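You operate a simulated robot arm through the tools that you are given. There is no shell and no other tool.

Carry out the task below with a simulated robot arm. There is one attempt and no reset: what you move stays moved.

Task
Give the black 41 pair on the wide ledge insoles and yellow shapers.
Fine: each 41 insole flat in the shoe of its side, then one shaper in each; leave the blue and green shapers where they lie.

It is judged by the outcome, as a careful person would: the job done as asked, and still so three seconds after it is handed in. It fails if anything else is knocked over, pushed out of place, dropped, spilled or broken.

Robot
A 6-joint arm with a two-finger gripper, fixed in place. Base frame: the origin is at the foot of the arm, x ahead of it, y to its left, z up. Readings come in m, rad, newtons and seconds.
With the tool pointing down near the work surface it reaches from about 0.1 to 0.92 m from the base axis. Its first joint turns from -2.897 to 2.897 rad. Payload 3.43 kg.
The TCP is the grasp point between the finger pads, 0.02 m short of the fingertips. In the tool frame z runs along the fingers and y along their closing line. The gripper opens to 0.19 m. The gripper's body begins 0.248 m behind the TCP.
Orientation is that of the tool frame in the base frame, as a unit quaternion [x, y, z, w]. With the fingers straight down and closing along the base's y, the tool's x points along the base's -x, its y along +y and its z along -z.

Tools
- The arm moves only by the tool servo_tool. Its argument "motion" is one flat list of numbers, 6 for each row, row after row: the shift along the tool's x, y, z in units of 20 mm (1.0 is 20 mm), then the turn, a rotation vector about the tool's x, y, z in units of 6 degrees (1.0 is 6 degrees). In form: [x, y, z, rx, ry, rz, x, y, z, rx, ry, rz, ...]. A call has 1 to 20 rows; each row shifts and turns the commanded pose from where the row before left it, along the tool's axes as they then stand. "jaw" is the finger opening in m, from 0 to 0.19, set as the call begins (left out, the last holds). A call with a number of a shift or a turn outside -1 to 1 is refused whole. Rows are played at 5 a second. More than 0.05 m and 0.15 rad between two rows, or a gripper value outside its range, and nothing of the call is played. A pose out of reach is approached as far as the arm can. The call stops where the force on the tool passes 40 N (or 10 N more than at its start, if that is more) or the arm is blocked; 0.2 s more then pass. Each finger travels about 0.153 m/s and halts on what it meets, pressing with about 28 N; the grip force reading is that of the motor and also rises with nothing between the fingers. The clock runs only during rows and for 0.2 s after the last one: add rows that do not move to give the fingers time. The reply holds the time, the measured pose of the TCP, the force on the tool along the base axes, the opening and the grip force, in the units named above and with some noise, with the torque about the TCP (base axes, N m) and any sound that the robot's microphone picked up.
- Cameras (640 x 400 px; columns grow to the right, rows downward): "scene" is fixed at [0.0492, 0.5007, 1.53]; the picture's right is [-0.78, -0.62, 0.00], its down [-0.29, 0.37, -0.88] and it looks along [0.55, -0.69, -0.47] (base axes); focal length 371 px, centre (320, 200). "wrist" rides on the gripper at [0.07, -0.008, -0.288] in the tool frame; the picture's right is [0.12, 0.99, 0.00], its down [-0.96, 0.12, -0.25] and it looks along [-0.25, 0.03, 0.97] (tool axes); focal length 261 px, centre (320, 200). There is no depth. A picture from a camera that has moved, and an enlarged one, comes with that camera's place and axes in the base frame and with its lens.
- get_image(camera): a new picture of that camera. The clock stands still meanwhile.
- lift_body(by): slides the trunk up (or, below 0, down) by that many m; the arm rides with it, the base frame stays. It gives what a move gives, with no picture.
- close_up(camera, box): a new picture of the part [left, top, right, bottom] of that camera's present view, enlarged. The clock stands still meanwhile.
- sign_off(): hands the job in; it is judged then, once.

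Places have to be worked out from the pictures, the camera data and where the tool is seen. Open the gripper and draw the arm clear of the work before you hand the job in, unless the task says otherwise.

The tools are called as name(argument=value, ...) on one line, values as JSON. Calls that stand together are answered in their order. servo_tool: Moves the arm, as the interface text tells. Its arguments: {"type":"object","properties":{"motion":{"type":"array","items":{"type":"number"}},"jaw":{"type":"number"}},"required":["motion"]} The other tools are called the same way: lift_body (by) slides the trunk up or down; get_image (camera) takes a picture; close_up (camera, box) takes an enlarged picture of a part of a camera's view; sign_off () hands the job in.

At the start:

```text
time: 0.0
tcp_pos: [0.3462, -0.5754, 1.1759]
tool_rot: [0.0, 1.0, 0.0, 0.0]
wrist_force: [-0.3, 0.8, 0.8]
ft_torque: [-0.01, 0.01, 0.01]
finger_gap: 0.19
grasp_force: 0.0
trunk travel left (down, up): [-0.2, 0.24]
```

scene: 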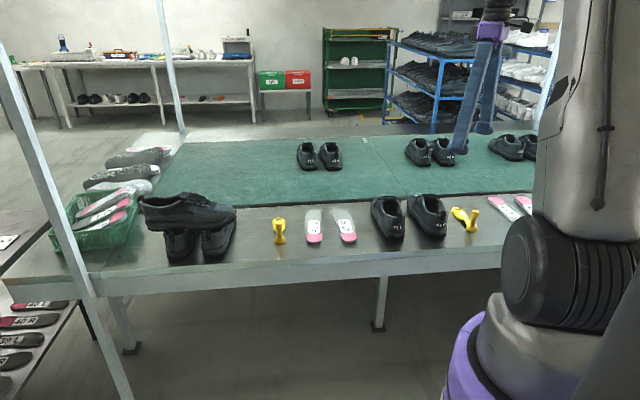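
wrist: 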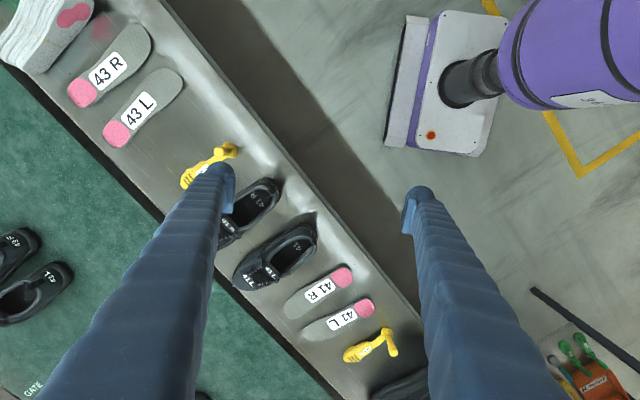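

I start by looking closely at the scene: a ledge with shoes, insoles marked 41 L / 41 R and 43, and yellow shapers. I take enlarged pictures to read labels and positions.

close_up(camera="scene", box=[260, 180, 540, 260])

close_up(camera="wrist", box=[160, 120, 440, 400])

close_up(camera="scene", box=[40, 130, 300, 290])

close_up(camera="wrist", box=[0, 0, 260, 200])

```text
2.29 times, centred on (400, 220) of scene
camera zoom: at [0.0492, 0.5007, 1.53], right [-0.78, -0.62, 0.0], down [-0.29, 0.37, -0.88], along [0.55, -0.69, -0.47], focal length 847 px, centre (137, 154)
```

zoom: 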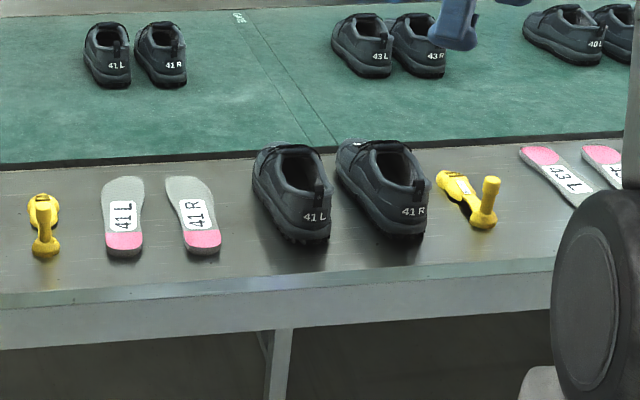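

```text
1.43 times, centred on (300, 260) of wrist
camera zoom: at [0.277, -0.5849, 1.4656], right [-0.12, 0.99, 0.0], down [0.96, 0.12, 0.25], along [0.25, 0.03, -0.97], focal length 372 px, centre (349, 114)
```

zoom: 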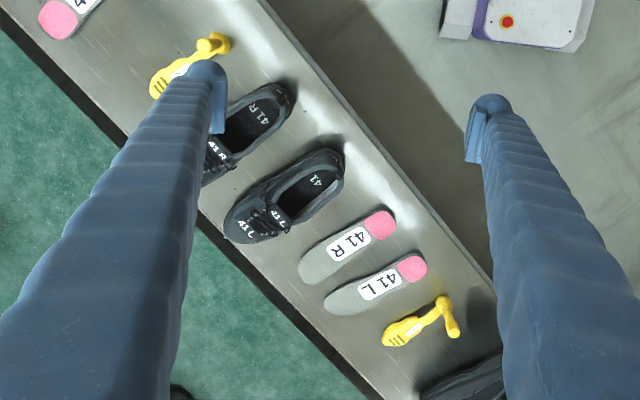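

```text
2.46 times, centred on (170, 210) of scene
camera zoom: at [0.0492, 0.5007, 1.53], right [-0.78, -0.62, 0.0], down [-0.29, 0.37, -0.88], along [0.55, -0.69, -0.47], focal length 912 px, centre (689, 175)
```

zoom: 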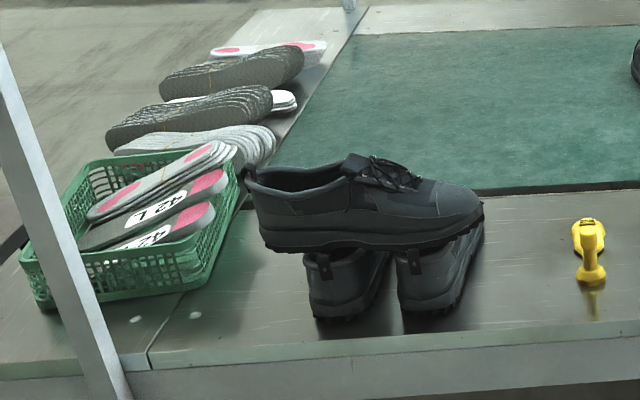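

```text
2.00 times, centred on (130, 100) of wrist
camera zoom: at [0.277, -0.5849, 1.4656], right [-0.12, 0.99, 0.0], down [0.96, 0.12, 0.25], along [0.25, 0.03, -0.97], focal length 521 px, centre (700, 400)
```

zoom: 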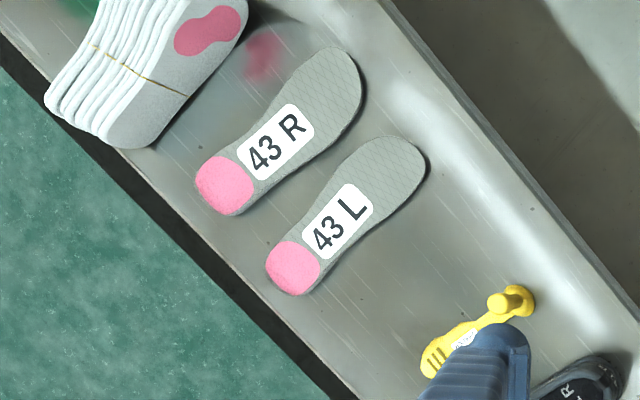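

The wrist view puts the ledge top at about z≈0.76 m, the insole heels near radius 0.85 m, and the shoes pointing outward at about -50°. I rotate the tool to line up with the shoe direction first, at the present safe height.

servo_tool(motion=[0, 0, 0, 0, 0, 1, 0, 0, 0, 0, 0, 1, 0, 0, 0, 0, 0, 1, 0, 0, 0, 0, 0, 1, 0, 0, 0, 0, 0, 1, 0, 0, 0, 0, 0, 1, 0, 0, 0, 0, 0, 1, 0, 0, 0, 0, 0, 1])

get_image(camera="wrist")

```text
time: 1.8
tcp_pos: [0.3462, -0.5742, 1.1766]
tool_rot: [0.409, 0.913, 0.0, 0.001]
wrist_force: [-0.9, 0.0, -0.7]
ft_torque: [-0.02, 0.02, -0.03]
finger_gap: 0.1902
grasp_force: 0.0
trunk travel left (down, up): [-0.2, 0.24]
```

```text
taken
camera wrist: at [0.294, -0.5298, 1.4655], right [0.66, 0.75, 0.0], down [0.73, -0.64, 0.25], along [0.19, -0.16, -0.97], focal length 261 px, centre (320, 200)
```

wrist: 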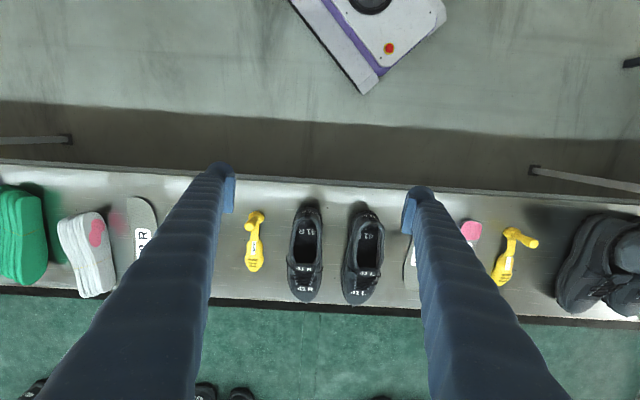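

The ledge now runs nearly straight across the picture. I enlarge the shoes, insoles and shapers to measure them.

close_up(camera="wrist", box=[230, 180, 410, 320])

close_up(camera="wrist", box=[390, 180, 640, 330])

```text
2.86 times, centred on (320, 250) of wrist
camera zoom: at [0.294, -0.5298, 1.4655], right [0.66, 0.75, 0.0], down [0.73, -0.64, 0.25], along [0.19, -0.16, -0.97], focal length 745 px, centre (320, 57)
```

zoom: 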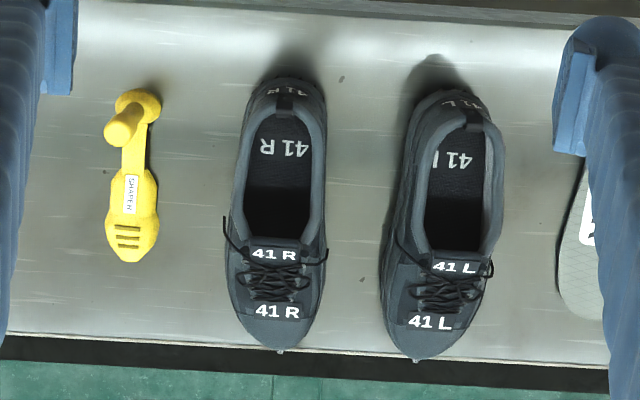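

```text
2.56 times, centred on (515, 255) of wrist
camera zoom: at [0.294, -0.5298, 1.4655], right [0.66, 0.75, 0.0], down [0.73, -0.64, 0.25], along [0.19, -0.16, -0.97], focal length 667 px, centre (-179, 59)
```

zoom: 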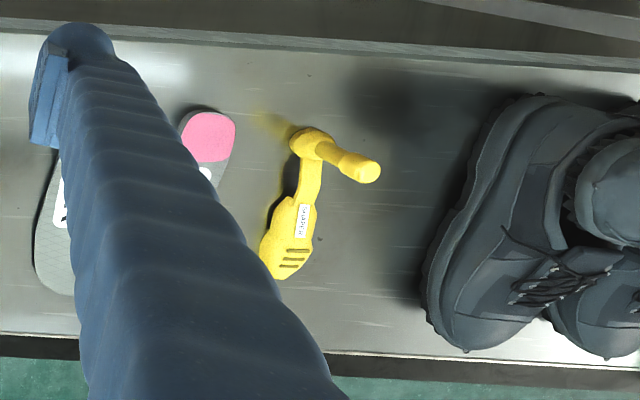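

Shoes, labels and shapers (flat foot plus upright post) are clear. Next I move over the insoles for a closer look, staying well above everything.

servo_tool(motion=[-0.18, 0.975, 0.423, 0, 0, 0, -0.18, 0.975, 0.423, 0, 0, 0, -0.18, 0.975, 0.423, 0, 0, 0, -0.18, 0.975, 0.423, 0, 0, 0, -0.18, 0.975, 0.423, 0, 0, 0, -0.18, 0.975, 0.423, 0, 0, 0, -0.18, 0.975, 0.423, 0, 0, 0, -0.18, 0.975, 0.423, 0, 0, 0, -0.18, 0.975, 0.423, 0, 0, 0, -0.18, 0.975, 0.423, 0, 0, 0, -0.18, 0.975, 0.423, 0, 0, 0, -0.18, 0.975, 0.423, 0, 0, 0, -0.18, 0.975, 0.423, 0, 0, 0, -0.18, 0.975, 0.423, 0, 0, 0, -0.18, 0.975, 0.423, 0, 0, 0])

get_image(camera="wrist")

get_image(camera="scene")

```text
time: 5.0
tcp_pos: [0.6033, -0.4191, 1.0488]
tool_rot: [0.407, 0.913, 0.0, 0.0]
wrist_force: [1.1, -0.4, 0.0]
ft_torque: [0.02, 0.03, 0.03]
finger_gap: 0.1902
grasp_force: 0.1
trunk travel left (down, up): [-0.2, 0.24]
```

```text
taken
camera wrist: at [0.5505, -0.3738, 1.3375], right [0.66, 0.75, 0.0], down [0.73, -0.64, 0.25], along [0.19, -0.16, -0.97], focal length 261 px, centre (320, 200)
```

wrist: 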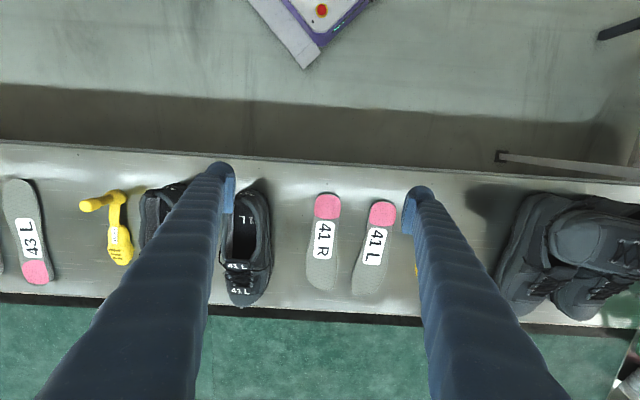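

```text
taken
```

scene: 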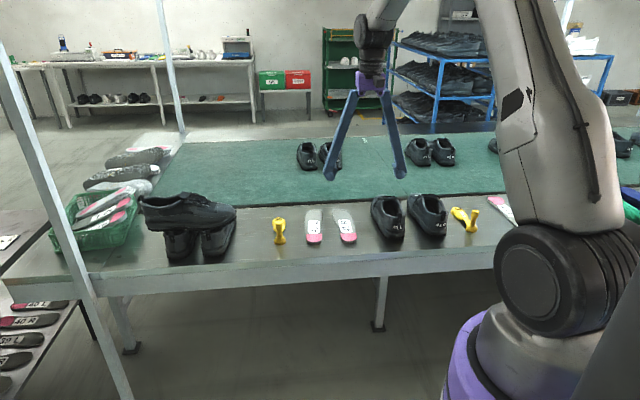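

Good clear view of both 41 insoles. I enlarge them to measure length, width and heading.

close_up(camera="wrist", box=[280, 170, 440, 310])

close_up(camera="wrist", box=[80, 150, 290, 320])

close_up(camera="scene", box=[290, 185, 450, 255])

close_up(camera="scene", box=[360, 180, 490, 250])

```text
2.86 times, centred on (360, 240) of wrist
camera zoom: at [0.5505, -0.3738, 1.3375], right [0.66, 0.75, 0.0], down [0.73, -0.64, 0.25], along [0.19, -0.16, -0.97], focal length 745 px, centre (206, 86)
```

zoom: 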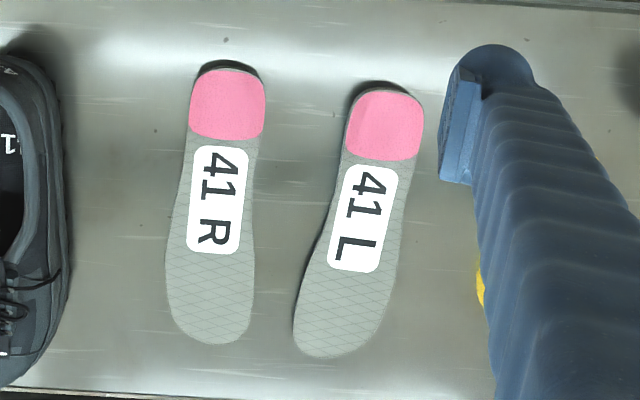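

```text
2.35 times, centred on (185, 235) of wrist
camera zoom: at [0.5505, -0.3738, 1.3375], right [0.66, 0.75, 0.0], down [0.73, -0.64, 0.25], along [0.19, -0.16, -0.97], focal length 613 px, centre (638, 118)
```

zoom: 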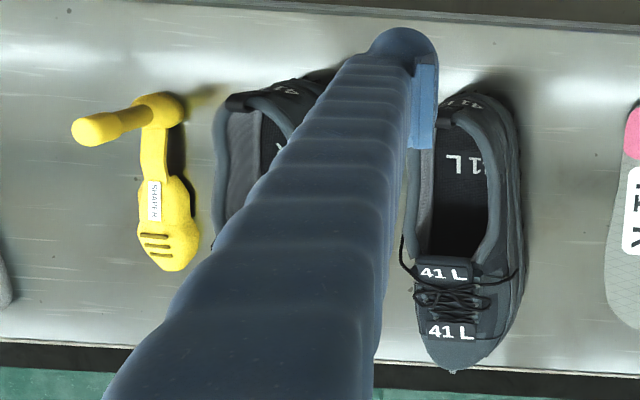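

```text
4.00 times, centred on (370, 220) of scene
camera zoom: at [0.0492, 0.5007, 1.53], right [-0.78, -0.62, 0.0], down [-0.29, 0.37, -0.88], along [0.55, -0.69, -0.47], focal length 1482 px, centre (120, 120)
```

zoom: 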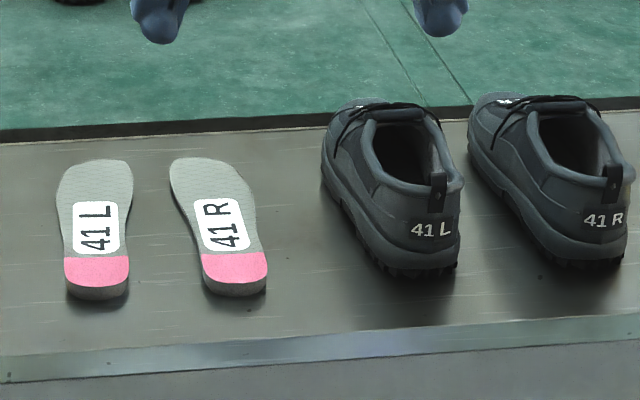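

```text
4.92 times, centred on (425, 215) of scene
camera zoom: at [0.0492, 0.5007, 1.53], right [-0.78, -0.62, 0.0], down [-0.29, 0.37, -0.88], along [0.55, -0.69, -0.47], focal length 1824 px, centre (-197, 126)
```

zoom: 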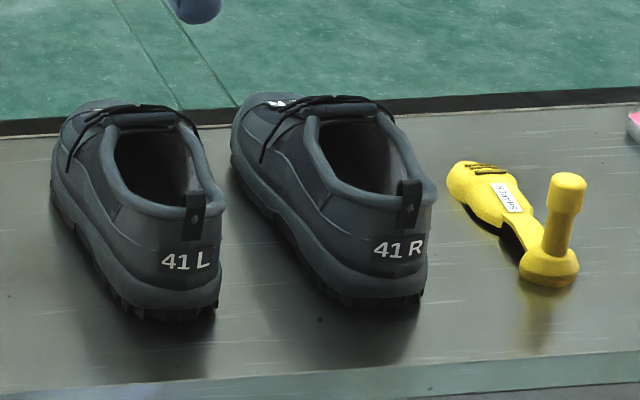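

The insoles are about 0.25 m long with a thick heel about 0.058 m wide; 41 R heel near (0.68,-0.46), 41 L heel near (0.77,-0.38). Now I slide over the shoes to measure their openings.

servo_tool(motion=[-0.33, -0.97, 0, 0, 0, 0, -0.33, -0.97, 0, 0, 0, 0, -0.33, -0.97, 0, 0, 0, 0, -0.33, -0.97, 0, 0, 0, 0, -0.33, -0.97, 0, 0, 0, 0, -0.33, -0.97, 0, 0, 0, 0, -0.33, -0.97, 0, 0, 0, 0, -0.33, -0.97, 0, 0, 0, 0, -0.33, -0.97, 0, 0, 0, 0, -0.33, -0.97, 0, 0, 0, 0])

get_image(camera="wrist")

close_up(camera="wrist", box=[230, 160, 410, 310])

```text
time: 7.2
tcp_pos: [0.5021, -0.5979, 1.0511]
tool_rot: [0.406, 0.914, 0.0, -0.001]
wrist_force: [0.1, 0.6, -0.2]
ft_torque: [0.03, -0.01, -0.01]
finger_gap: 0.1902
grasp_force: 0.2
trunk travel left (down, up): [-0.2, 0.24]
```

```text
taken
camera wrist: at [0.4486, -0.5538, 1.3399], right [0.66, 0.75, 0.0], down [0.73, -0.64, 0.25], along [0.19, -0.16, -0.97], focal length 261 px, centre (320, 200)
```

wrist: 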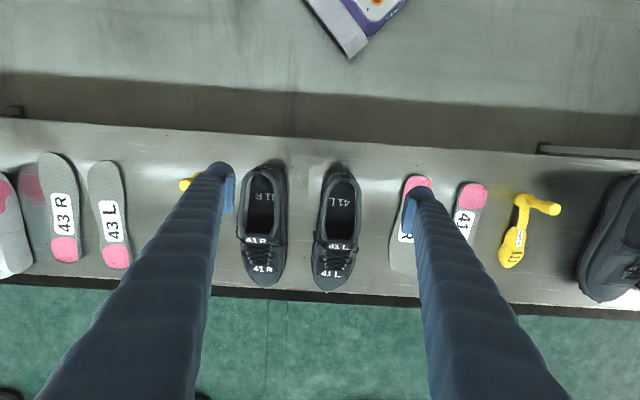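

```text
2.67 times, centred on (320, 235) of wrist
camera zoom: at [0.4486, -0.5538, 1.3399], right [0.66, 0.75, 0.0], down [0.73, -0.64, 0.25], along [0.19, -0.16, -0.97], focal length 695 px, centre (320, 107)
```

zoom: 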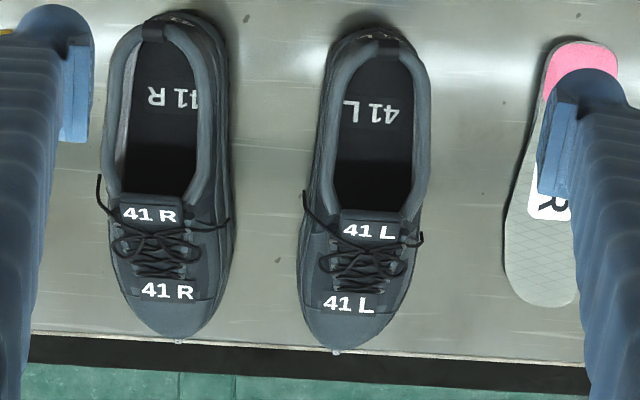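

The heel tab top triangulates to z≈0.864 m, so the shoe is about 0.10 m tall at the heel. I zoom in on each shoe opening to compare its width with the insole heel.

close_up(camera="wrist", box=[305, 160, 369, 200])

close_up(camera="wrist", box=[305, 190, 369, 230])

close_up(camera="wrist", box=[230, 160, 310, 210])

close_up(camera="scene", box=[365, 185, 455, 245])

```text
10.00 times, centred on (337, 180) of wrist
camera zoom: at [0.4486, -0.5538, 1.3399], right [0.66, 0.75, 0.0], down [0.73, -0.64, 0.25], along [0.19, -0.16, -0.97], focal length 2606 px, centre (150, 400)
```

zoom: 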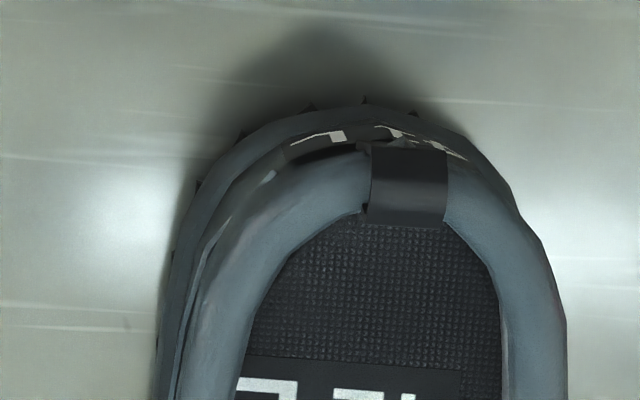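

```text
10.00 times, centred on (337, 210) of wrist
camera zoom: at [0.4486, -0.5538, 1.3399], right [0.66, 0.75, 0.0], down [0.73, -0.64, 0.25], along [0.19, -0.16, -0.97], focal length 2606 px, centre (150, 100)
```

zoom: 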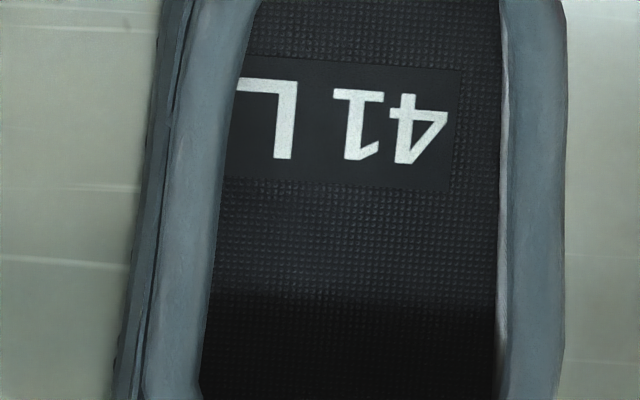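

```text
8.00 times, centred on (270, 185) of wrist
camera zoom: at [0.4486, -0.5538, 1.3399], right [0.66, 0.75, 0.0], down [0.73, -0.64, 0.25], along [0.19, -0.16, -0.97], focal length 2085 px, centre (720, 320)
```

zoom: 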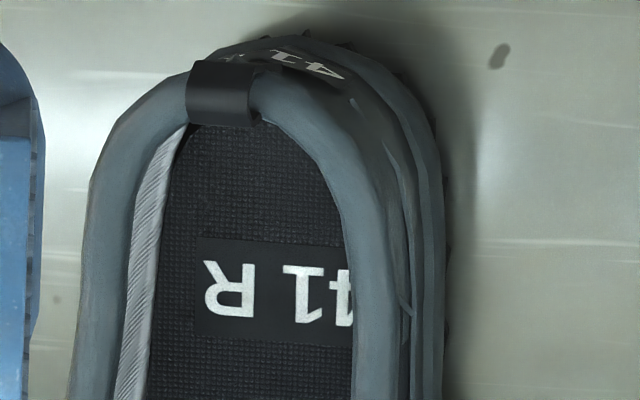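

```text
6.67 times, centred on (410, 215) of scene
camera zoom: at [0.0492, 0.5007, 1.53], right [-0.78, -0.62, 0.0], down [-0.29, 0.37, -0.88], along [0.55, -0.69, -0.47], focal length 2470 px, centre (-280, 100)
```

zoom: 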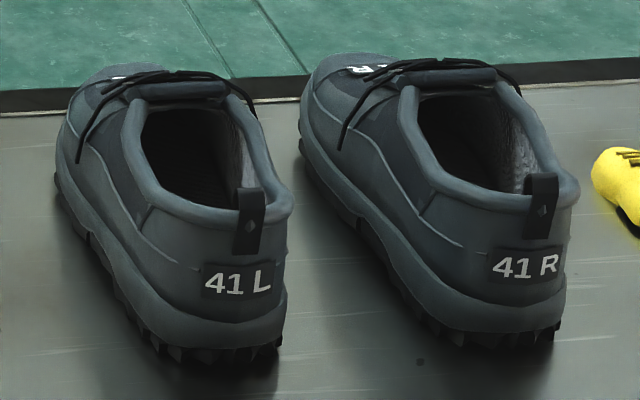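

The collar rim is narrower (about 5–6 cm) than the cavity below it, so the insole must go in toe-first at a pitch and be pressed down at the heel. I move above the 41 R insole heel with the jaw set to 0.10 m.

servo_tool(motion=[-0.103, 0.9225, 0.629, 0, 0, 0, -0.103, 0.9225, 0.629, 0, 0, 0, -0.103, 0.9225, 0.629, 0, 0, 0, -0.103, 0.9225, 0.629, 0, 0, 0, -0.103, 0.9225, 0.629, 0, 0, 0, -0.103, 0.9225, 0.629, 0, 0, 0, -0.103, 0.9225, 0.629, 0, 0, 0, -0.103, 0.9225, 0.629, 0, 0, 0, -0.103, 0.9225, 0.629, 0, 0, 0, -0.103, 0.9225, 0.629, 0, 0, 0, -0.103, 0.9225, 0.629, 0, 0, 0, -0.103, 0.9225, 0.629, 0, 0, -0.5], jaw=0.1)

get_image(camera="wrist")

close_up(camera="wrist", box=[240, 120, 400, 220])

close_up(camera="scene", box=[280, 160, 400, 250])

```text
time: 9.8
tcp_pos: [0.6857, -0.4711, 0.8967]
tool_rot: [0.383, 0.924, 0.001, 0.0]
wrist_force: [0.1, -0.1, 0.8]
ft_torque: [-0.02, -0.01, -0.03]
finger_gap: 0.0998
grasp_force: 0.1
trunk travel left (down, up): [-0.2, 0.24]
```

```text
taken
camera wrist: at [0.6309, -0.4281, 1.1868], right [0.62, 0.79, 0.0], down [0.76, -0.6, 0.25], along [0.19, -0.15, -0.97], focal length 261 px, centre (320, 200)
```

wrist: 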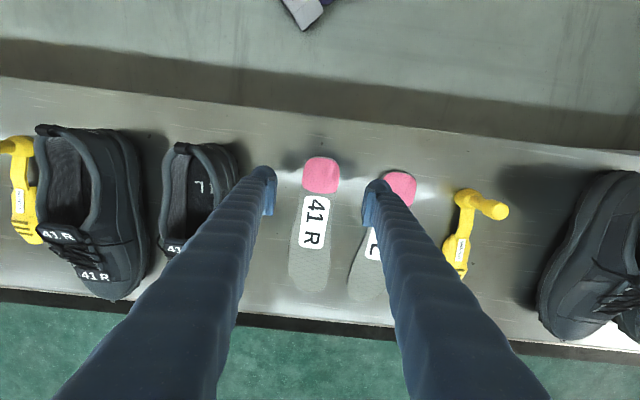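

```text
4.00 times, centred on (320, 170) of wrist
camera zoom: at [0.6309, -0.4281, 1.1868], right [0.62, 0.79, 0.0], down [0.76, -0.6, 0.25], along [0.19, -0.15, -0.97], focal length 1043 px, centre (320, 320)
```

zoom: 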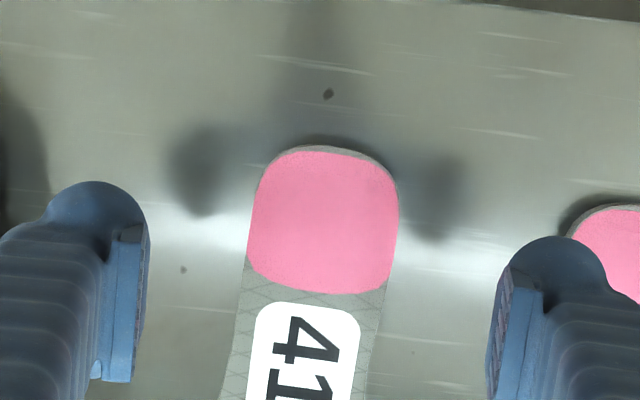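

```text
4.44 times, centred on (340, 205) of scene
camera zoom: at [0.0492, 0.5007, 1.53], right [-0.78, -0.62, 0.0], down [-0.29, 0.37, -0.88], along [0.55, -0.69, -0.47], focal length 1647 px, centre (231, 178)
```

zoom: 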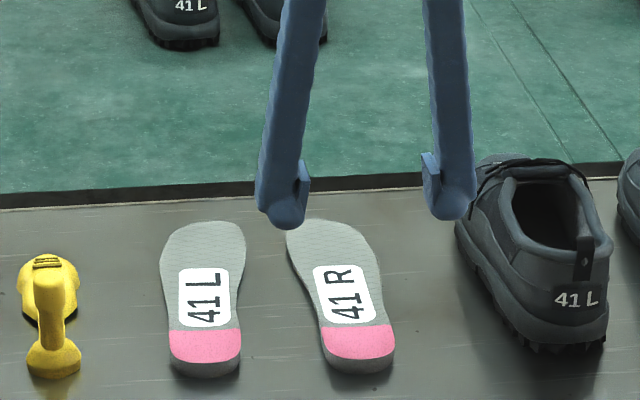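

The TCP is centred over the pink heel of the 41 R insole (within about 1 mm sideways, 4 mm lengthwise) and aligned with it. I lower to just above the ledge.

servo_tool(motion=[0, 0, 1, 0, 0, 0, 0, 0, 1, 0, 0, 0, 0, 0, 1, 0, 0, 0, 0, 0, 1, 0, 0, 0, 0, 0, 0.7, 0, 0, 0, 0, 0, 0.5, 0, 0, 0], jaw=0.09)

close_up(camera="scene", box=[300, 190, 380, 250])

close_up(camera="wrist", box=[240, 120, 400, 220])

```text
time: 11.2
tcp_pos: [0.6812, -0.4704, 0.7973]
tool_rot: [0.382, 0.924, -0.001, 0.0]
wrist_force: [-0.5, 0.5, 1.0]
ft_torque: [0.0, 0.01, 0.04]
finger_gap: 0.09
grasp_force: 0.0
trunk travel left (down, up): [-0.2, 0.24]
```

```text
6.67 times, centred on (340, 220) of scene
camera zoom: at [0.0492, 0.5007, 1.53], right [-0.78, -0.62, 0.0], down [-0.29, 0.37, -0.88], along [0.55, -0.69, -0.47], focal length 2470 px, centre (187, 67)
```

zoom: 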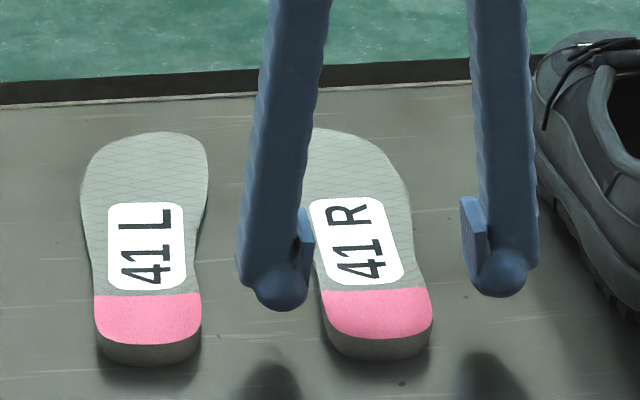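

```text
4.00 times, centred on (320, 170) of wrist
camera zoom: at [0.6266, -0.4275, 1.0849], right [0.62, 0.79, 0.0], down [0.76, -0.6, 0.25], along [0.19, -0.15, -0.97], focal length 1043 px, centre (320, 320)
```

zoom: 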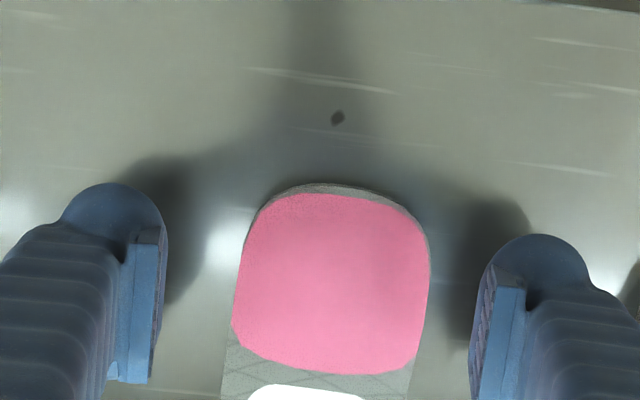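

The fingertips still look clear above the ledge, so the ledge may be nearer z≈0.75. I lower another 12 mm, nudging 2 mm toward the toe side, and check force and picture.

servo_tool(motion=[0, 0, 0.3, 0, 0, 0, 0, 0, 0.3, 0, 0, 0, 0, 0, 0, 0, 0, 0])

close_up(camera="scene", box=[300, 190, 380, 250])

```text
time: 12.0
tcp_pos: [0.6808, -0.4704, 0.7837]
tool_rot: [0.382, 0.924, 0.0, 0.0]
wrist_force: [0.4, 0.3, -0.6]
ft_torque: [0.0, -0.02, 0.01]
finger_gap: 0.09
grasp_force: 0.0
trunk travel left (down, up): [-0.2, 0.24]
```

```text
6.67 times, centred on (340, 220) of scene
camera zoom: at [0.0492, 0.5007, 1.53], right [-0.78, -0.62, 0.0], down [-0.29, 0.37, -0.88], along [0.55, -0.69, -0.47], focal length 2470 px, centre (187, 67)
```

zoom: 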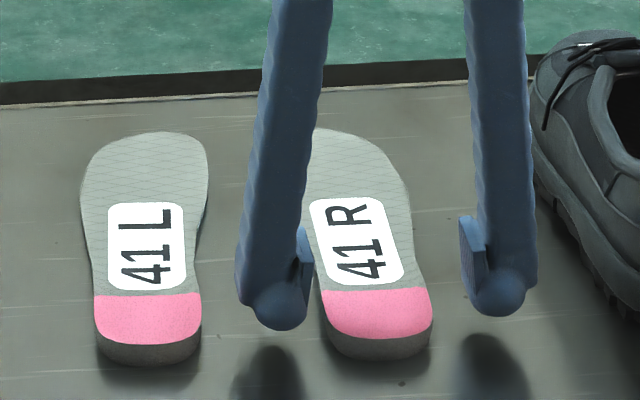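

Fingertip shadows show about 1 cm still to go. I lower 8 mm more and shift 4 mm sideways to centre on the heel.

servo_tool(motion=[0, 0.2, 0.2, 0, 0, 0, 0, 0, 0.2, 0, 0, 0, 0, 0, 0, 0, 0, 0])

close_up(camera="scene", box=[300, 190, 380, 250])

close_up(camera="wrist", box=[240, 120, 400, 220])

```text
time: 12.8
tcp_pos: [0.6847, -0.4664, 0.7763]
tool_rot: [0.382, 0.924, -0.001, 0.0]
wrist_force: [0.5, -0.1, -0.6]
ft_torque: [0.0, -0.01, 0.0]
finger_gap: 0.0901
grasp_force: 0.0
trunk travel left (down, up): [-0.2, 0.24]
```

```text
6.67 times, centred on (340, 220) of scene
camera zoom: at [0.0492, 0.5007, 1.53], right [-0.78, -0.62, 0.0], down [-0.29, 0.37, -0.88], along [0.55, -0.69, -0.47], focal length 2470 px, centre (187, 67)
```

zoom: 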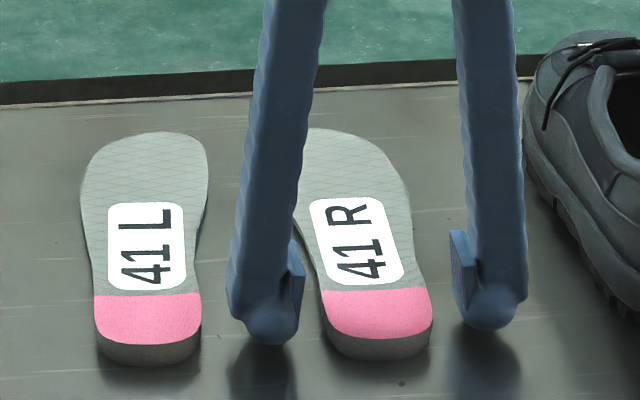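

```text
4.00 times, centred on (320, 170) of wrist
camera zoom: at [0.6298, -0.424, 1.0638], right [0.62, 0.79, 0.0], down [0.76, -0.6, 0.25], along [0.19, -0.15, -0.97], focal length 1043 px, centre (320, 320)
```

zoom: 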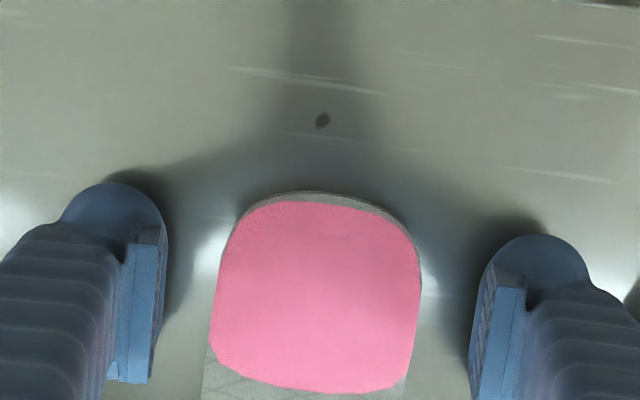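

Nearly at the ledge now (tips about 0.756). I lower 4 mm more to check for contact.

servo_tool(motion=[0, 0, 0.1, 0, 0, 0, 0, 0, 0.1, 0, 0, 0, 0, 0, 0, 0, 0, 0])

close_up(camera="scene", box=[315, 215, 371, 250])

```text
time: 13.6
tcp_pos: [0.6847, -0.4681, 0.7713]
tool_rot: [0.383, 0.924, -0.001, 0.0]
wrist_force: [0.3, 0.4, -0.8]
ft_torque: [0.0, -0.04, -0.01]
finger_gap: 0.09
grasp_force: 0.0
trunk travel left (down, up): [-0.2, 0.24]
```

```text
11.43 times, centred on (343, 232) of scene
camera zoom: at [0.0492, 0.5007, 1.53], right [-0.78, -0.62, 0.0], down [-0.29, 0.37, -0.88], along [0.55, -0.69, -0.47], focal length 4235 px, centre (57, -171)
```

zoom: 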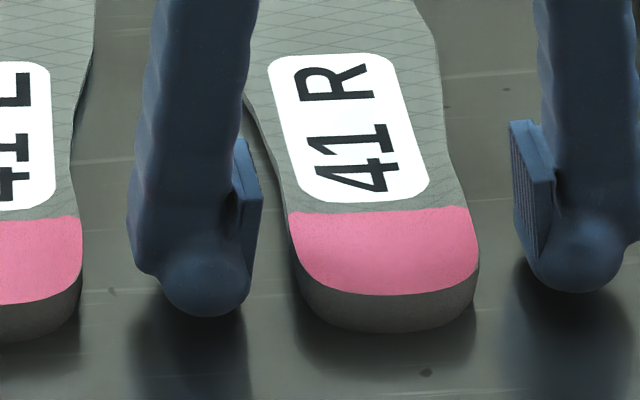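

The tips are almost on the ledge with no contact force. I lower another 2 mm to get the best overlap with the 13 mm thick heel edge, then close gently.

servo_tool(motion=[0, 0, 0.1, 0, 0, 0, 0, 0, 0, 0, 0, 0])

close_up(camera="scene", box=[315, 215, 371, 250])

```text
time: 14.2
tcp_pos: [0.6844, -0.4668, 0.769]
tool_rot: [0.383, 0.924, 0.0, 0.001]
wrist_force: [0.3, 0.4, -0.6]
ft_torque: [-0.04, 0.0, 0.01]
finger_gap: 0.0899
grasp_force: 0.1
trunk travel left (down, up): [-0.2, 0.24]
```

```text
11.43 times, centred on (343, 232) of scene
camera zoom: at [0.0492, 0.5007, 1.53], right [-0.78, -0.62, 0.0], down [-0.29, 0.37, -0.88], along [0.55, -0.69, -0.47], focal length 4235 px, centre (57, -171)
```

zoom: 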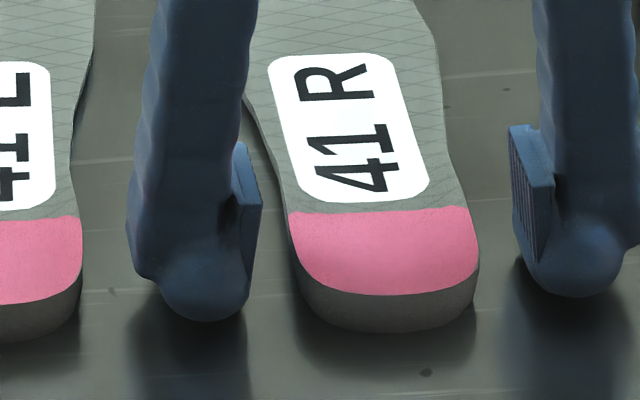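

No contact yet, tips about 1–2 mm above the ledge. I close the fingers on the heel edges.

servo_tool(motion=[0, 0, 0, 0, 0, 0, 0, 0, 0, 0, 0, 0, 0, 0, 0, 0, 0, 0, 0, 0, 0, 0, 0, 0], jaw=0.04)

close_up(camera="scene", box=[315, 215, 371, 250])

close_up(camera="wrist", box=[240, 120, 400, 220])

```text
time: 15.2
tcp_pos: [0.6831, -0.4681, 0.7696]
tool_rot: [0.382, 0.924, 0.0, 0.0]
wrist_force: [1.6, 1.2, 7.9]
ft_torque: [0.06, -0.1, -0.08]
finger_gap: 0.0582
grasp_force: 27.9
trunk travel left (down, up): [-0.2, 0.24]
```

```text
11.43 times, centred on (343, 232) of scene
camera zoom: at [0.0492, 0.5007, 1.53], right [-0.78, -0.62, 0.0], down [-0.29, 0.37, -0.88], along [0.55, -0.69, -0.47], focal length 4235 px, centre (57, -171)
```

zoom: 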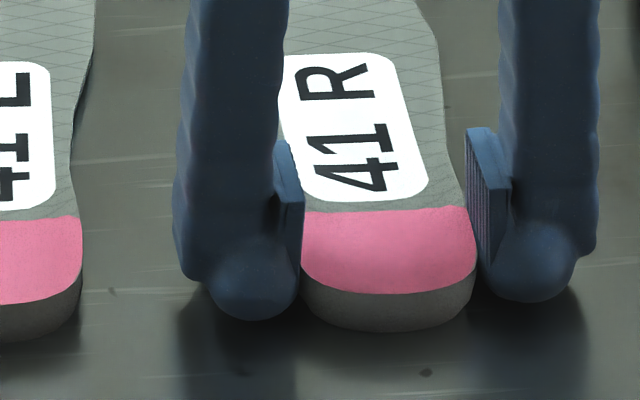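

```text
4.00 times, centred on (320, 170) of wrist
camera zoom: at [0.6296, -0.4247, 1.0578], right [0.62, 0.79, 0.0], down [0.76, -0.6, 0.25], along [0.19, -0.15, -0.97], focal length 1043 px, centre (320, 320)
```

zoom: 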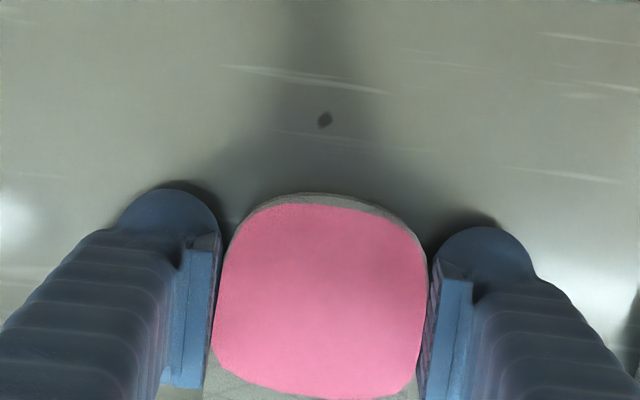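

The grip holds at 58.2 mm with 28 N. I lift 4 cm and check how the insole hangs.

servo_tool(motion=[0, 0, -0.5, 0, 0, 0, 0, 0, -0.5, 0, 0, 0, 0, 0, -0.5, 0, 0, 0, 0, 0, -0.5, 0, 0, 0])

close_up(camera="scene", box=[300, 180, 396, 240])

get_image(camera="wrist")

```text
time: 16.2
tcp_pos: [0.6847, -0.4667, 0.808]
tool_rot: [0.383, 0.924, 0.001, 0.0]
wrist_force: [-0.6, 0.3, -1.1]
ft_torque: [0.05, 0.04, -0.01]
finger_gap: 0.0583
grasp_force: 28.3
trunk travel left (down, up): [-0.2, 0.24]
```

```text
6.67 times, centred on (348, 210) of scene
camera zoom: at [0.0492, 0.5007, 1.53], right [-0.78, -0.62, 0.0], down [-0.29, 0.37, -0.88], along [0.55, -0.69, -0.47], focal length 2470 px, centre (133, 133)
```

zoom: 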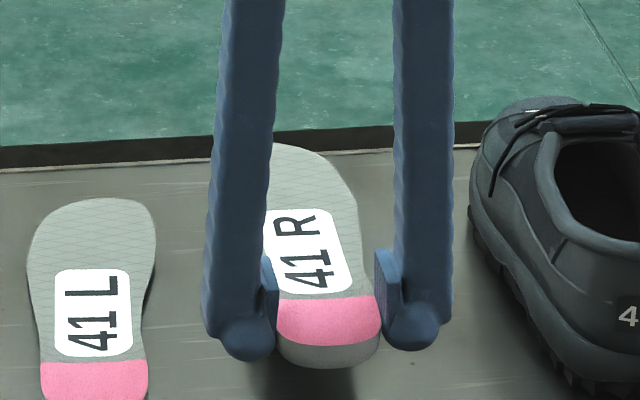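

```text
taken
camera wrist: at [0.6295, -0.424, 1.0968], right [0.62, 0.79, 0.0], down [0.76, -0.6, 0.25], along [0.19, -0.15, -0.97], focal length 261 px, centre (320, 200)
```

wrist: 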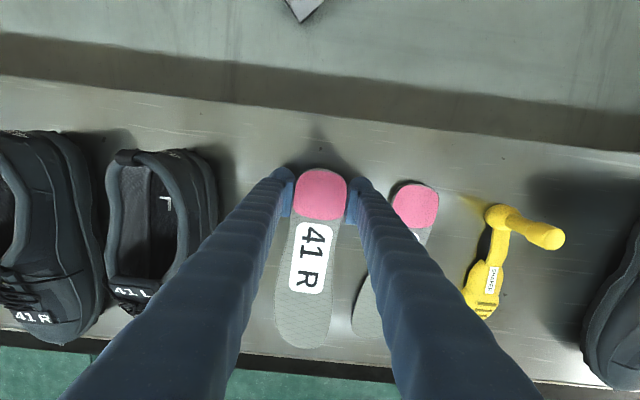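

The insole is held rigidly and level. I raise it well clear and carry it back and across toward the 41 R shoe.

servo_tool(motion=[0.5, 0, -1, 0, 0, 0, 0.5, 0, -1, 0, 0, 0, 0.5, 0, -1, 0, 0, 0, 0.5, 0, -1, 0, 0, 0, 0.5, 0, -1, 0, 0, 0, 0.5, 0, -1, 0, 0, 0, 0.5, 0, -1, 0, 0, 0, 0.5, 0, -1, 0, 0, 0, 0.29, -1, -0.33, 0, 0, 0, 0.29, -1, -0.33, 0, 0, 0, 0.29, -1, -0.33, 0, 0, 0, 0.29, -1, -0.33, 0, 0, 0, 0.29, -1, -0.33, 0, 0, 0, 0.29, -1, -0.33, 0, 0, 0, 0.29, -1, -0.33, 0, 0, 0, 0.29, -1, -0.33, 0, 0, 0, 0.29, -1, -0.33, 0, 0, 0, 0.29, -1, -0.33, 0, 0, 0, 0.29, -1, -0.33, 0, 0, 0, 0.29, -1, -0.33, 0, 0, 0])

```text
time: 20.4
tcp_pos: [0.4087, -0.5319, 1.0472]
tool_rot: [0.382, 0.924, 0.0, 0.0]
wrist_force: [-0.9, 0.5, 0.0]
ft_torque: [0.03, 0.01, 0.0]
finger_gap: 0.0581
grasp_force: 28.2
trunk travel left (down, up): [-0.2, 0.24]
```

Carried safely. I finish the sideways move to line up with the 41 R shoe and pitch the toe down 30°.

servo_tool(motion=[0, -0.97, 0, 0, 0, 0, 0, -0.97, 0, 0, 0, 0, 0, -0.97, 0, 0, 0, 0, 0, -0.97, 0, 0, 0, 0, 0, -0.97, 0, 0, 0, 0, 0, 0, 0, 0, 1, 0, 0, 0, 0, 0, 1, 0, 0, 0, 0, 0, 1, 0, 0, 0, 0, 0, 1, 0, 0, 0, 0, 0, 1, 0, 0, 0, 0, 0, 0, 0])

get_image(camera="wrist")

close_up(camera="scene", box=[340, 120, 500, 250])

```text
time: 22.8
tcp_pos: [0.3406, -0.5996, 1.0478]
tool_rot: [0.369, 0.893, 0.099, -0.24]
wrist_force: [-0.3, -0.5, -0.2]
ft_torque: [0.14, 0.02, -0.01]
finger_gap: 0.0585
grasp_force: 28.1
trunk travel left (down, up): [-0.2, 0.24]
```

```text
taken
camera wrist: at [0.3933, -0.6655, 1.3327], right [0.63, 0.77, 0.06], down [0.76, -0.59, -0.27], along [-0.17, 0.21, -0.96], focal length 261 px, centre (320, 200)
```

wrist: 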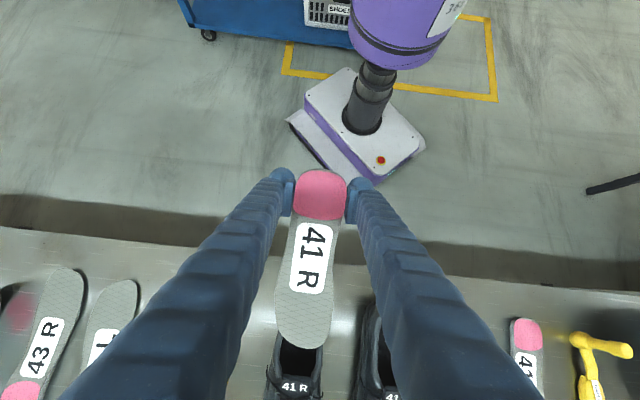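

```text
3.08 times, centred on (420, 185) of scene
camera zoom: at [0.0492, 0.5007, 1.53], right [-0.78, -0.62, 0.0], down [-0.29, 0.37, -0.88], along [0.55, -0.69, -0.47], focal length 1140 px, centre (12, 246)
```

zoom: 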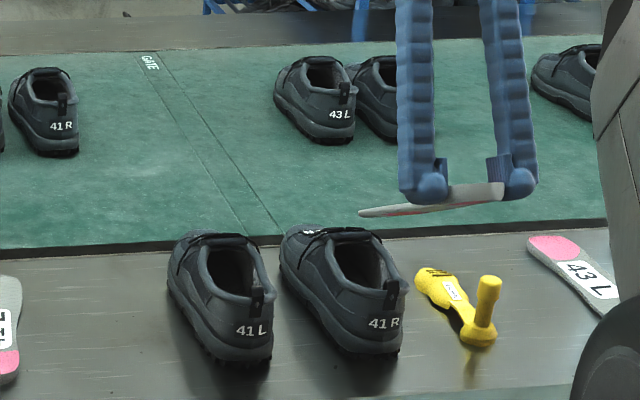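

The toe is pitched down above the 41 R opening. I enlarge this view to check lateral alignment before lowering.

close_up(camera="wrist", box=[230, 280, 390, 400])

close_up(camera="scene", box=[400, 160, 480, 220])

```text
3.33 times, centred on (310, 340) of wrist
camera zoom: at [0.3933, -0.6655, 1.3327], right [0.63, 0.77, 0.06], down [0.76, -0.59, -0.27], along [-0.17, 0.21, -0.96], focal length 869 px, centre (353, -267)
```

zoom: 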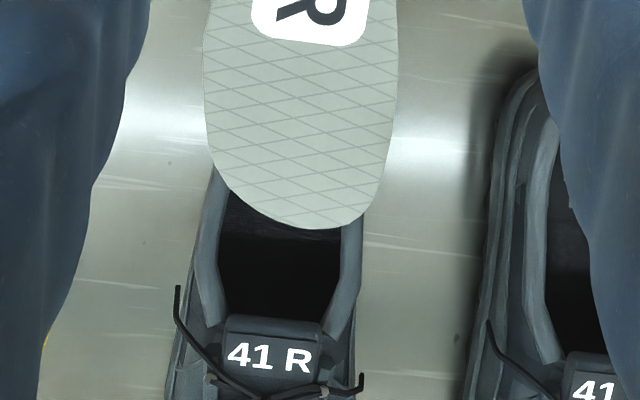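

```text
6.67 times, centred on (440, 190) of scene
camera zoom: at [0.0492, 0.5007, 1.53], right [-0.78, -0.62, 0.0], down [-0.29, 0.37, -0.88], along [0.55, -0.69, -0.47], focal length 2470 px, centre (-480, 267)
```

zoom: 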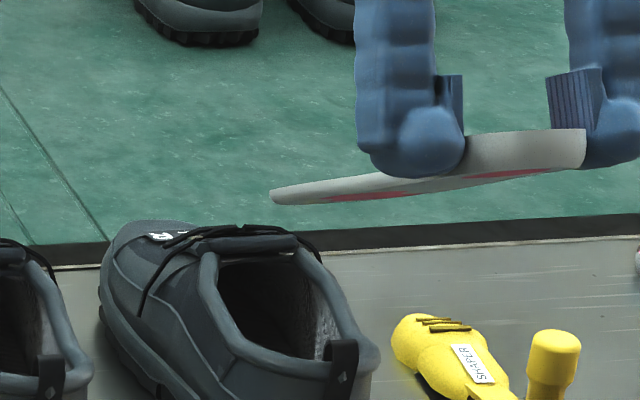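

The board's forefoot is centred on the opening line. I lower 5 cm straight down to bring the toe to rim height.

servo_tool(motion=[-0.25, 0, 0.433, 0, 0, 0, -0.25, 0, 0.433, 0, 0, 0, -0.25, 0, 0.433, 0, 0, 0, -0.25, 0, 0.433, 0, 0, 0, -0.25, 0, 0.433, 0, 0, 0])

close_up(camera="wrist", box=[230, 280, 390, 400])

close_up(camera="scene", box=[400, 170, 480, 230])

```text
time: 24.0
tcp_pos: [0.3399, -0.5976, 0.9973]
tool_rot: [0.369, 0.892, 0.099, -0.24]
wrist_force: [0.0, -0.7, -0.1]
ft_torque: [0.0, 0.01, 0.01]
finger_gap: 0.0583
grasp_force: 28.1
trunk travel left (down, up): [-0.2, 0.24]
```

```text
3.33 times, centred on (310, 340) of wrist
camera zoom: at [0.3931, -0.6638, 1.2824], right [0.63, 0.78, 0.06], down [0.76, -0.59, -0.27], along [-0.17, 0.21, -0.96], focal length 869 px, centre (353, -267)
```

zoom: 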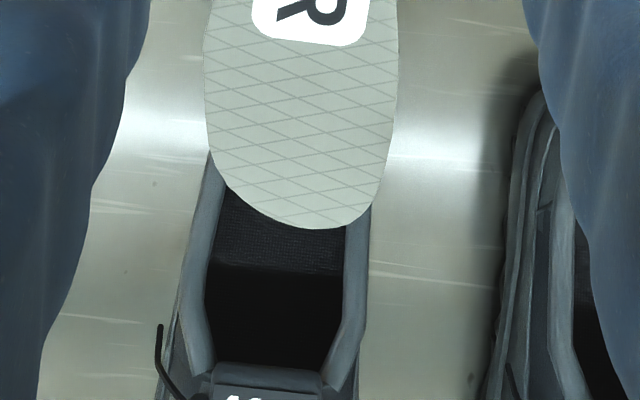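

```text
6.67 times, centred on (440, 200) of scene
camera zoom: at [0.0492, 0.5007, 1.53], right [-0.78, -0.62, 0.0], down [-0.29, 0.37, -0.88], along [0.55, -0.69, -0.47], focal length 2470 px, centre (-480, 200)
```

zoom: 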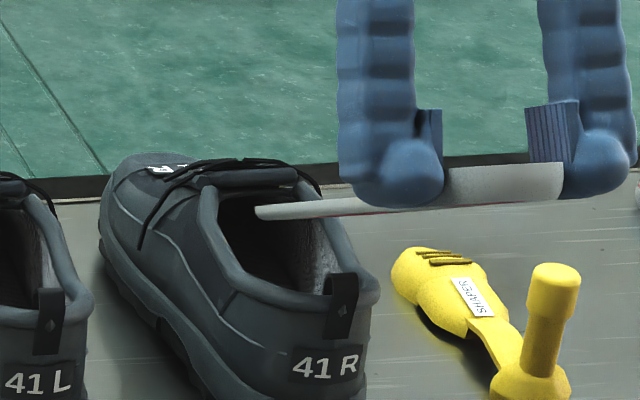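

No contact; the toe is at rim height over the opening. I slide forward along the insole's own axis 3 cm and watch the force.

servo_tool(motion=[-0.5, 0, 0, 0, 0, 0, -0.5, 0, 0, 0, 0, 0, -0.5, 0, 0, 0, 0, 0])

close_up(camera="wrist", box=[230, 280, 390, 400])

close_up(camera="scene", box=[400, 170, 480, 230])

```text
time: 24.8
tcp_pos: [0.3581, -0.6164, 0.9832]
tool_rot: [0.37, 0.893, 0.099, -0.239]
wrist_force: [0.1, 0.3, -0.4]
ft_torque: [0.01, 0.04, -0.01]
finger_gap: 0.0586
grasp_force: 28.1
trunk travel left (down, up): [-0.2, 0.24]
```

```text
3.33 times, centred on (310, 340) of wrist
camera zoom: at [0.4109, -0.6821, 1.268], right [0.63, 0.77, 0.06], down [0.76, -0.59, -0.27], along [-0.17, 0.21, -0.96], focal length 869 px, centre (353, -267)
```

zoom: 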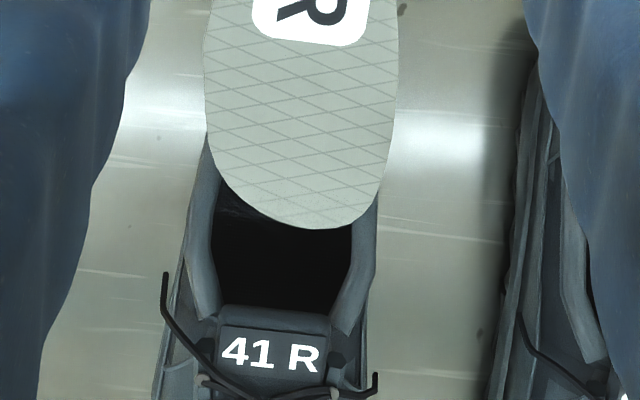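

```text
6.67 times, centred on (440, 200) of scene
camera zoom: at [0.0492, 0.5007, 1.53], right [-0.78, -0.62, 0.0], down [-0.29, 0.37, -0.88], along [0.55, -0.69, -0.47], focal length 2470 px, centre (-480, 200)
```

zoom: 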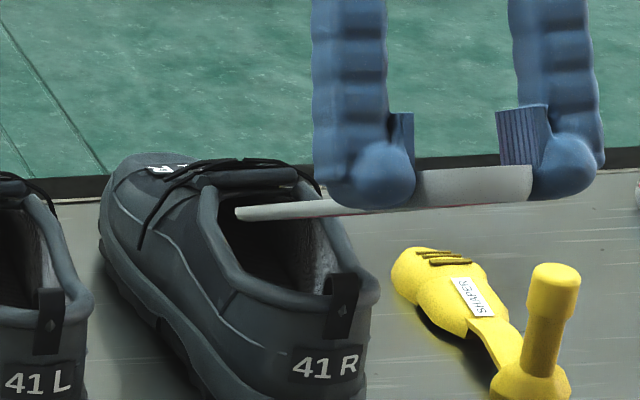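

No contact so far. I lower 1.5 cm with slight forward travel, reading the force.

servo_tool(motion=[-0.25, 0, 0.2, 0, 0, 0, -0.25, 0, 0.2, 0, 0, 0, -0.25, 0, 0.2, 0, 0, 0, 0, 0, 0, 0, 0, 0])

close_up(camera="wrist", box=[230, 280, 390, 400])

close_up(camera="scene", box=[400, 170, 480, 230])

```text
time: 25.8
tcp_pos: [0.3637, -0.6211, 0.9653]
tool_rot: [0.369, 0.893, 0.099, -0.24]
wrist_force: [0.7, -0.5, -0.7]
ft_torque: [0.01, 0.01, -0.01]
finger_gap: 0.0587
grasp_force: 27.6
trunk travel left (down, up): [-0.2, 0.24]
```

```text
3.33 times, centred on (310, 340) of wrist
camera zoom: at [0.4172, -0.6869, 1.25], right [0.63, 0.77, 0.06], down [0.76, -0.59, -0.27], along [-0.17, 0.21, -0.96], focal length 869 px, centre (353, -267)
```

zoom: 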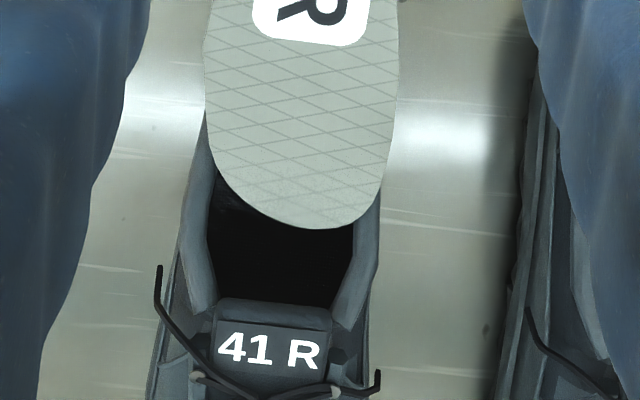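

```text
6.67 times, centred on (440, 200) of scene
camera zoom: at [0.0492, 0.5007, 1.53], right [-0.78, -0.62, 0.0], down [-0.29, 0.37, -0.88], along [0.55, -0.69, -0.47], focal length 2470 px, centre (-480, 200)
```

zoom: 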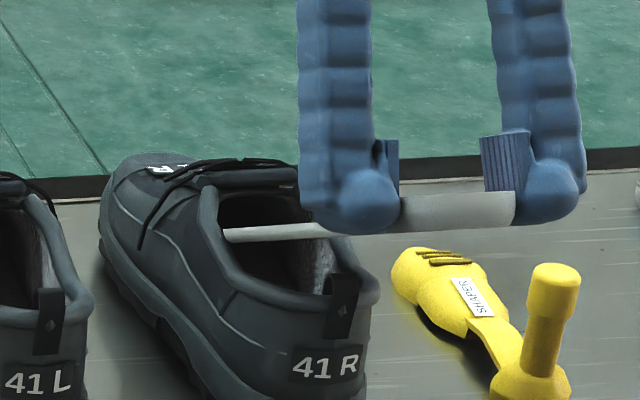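

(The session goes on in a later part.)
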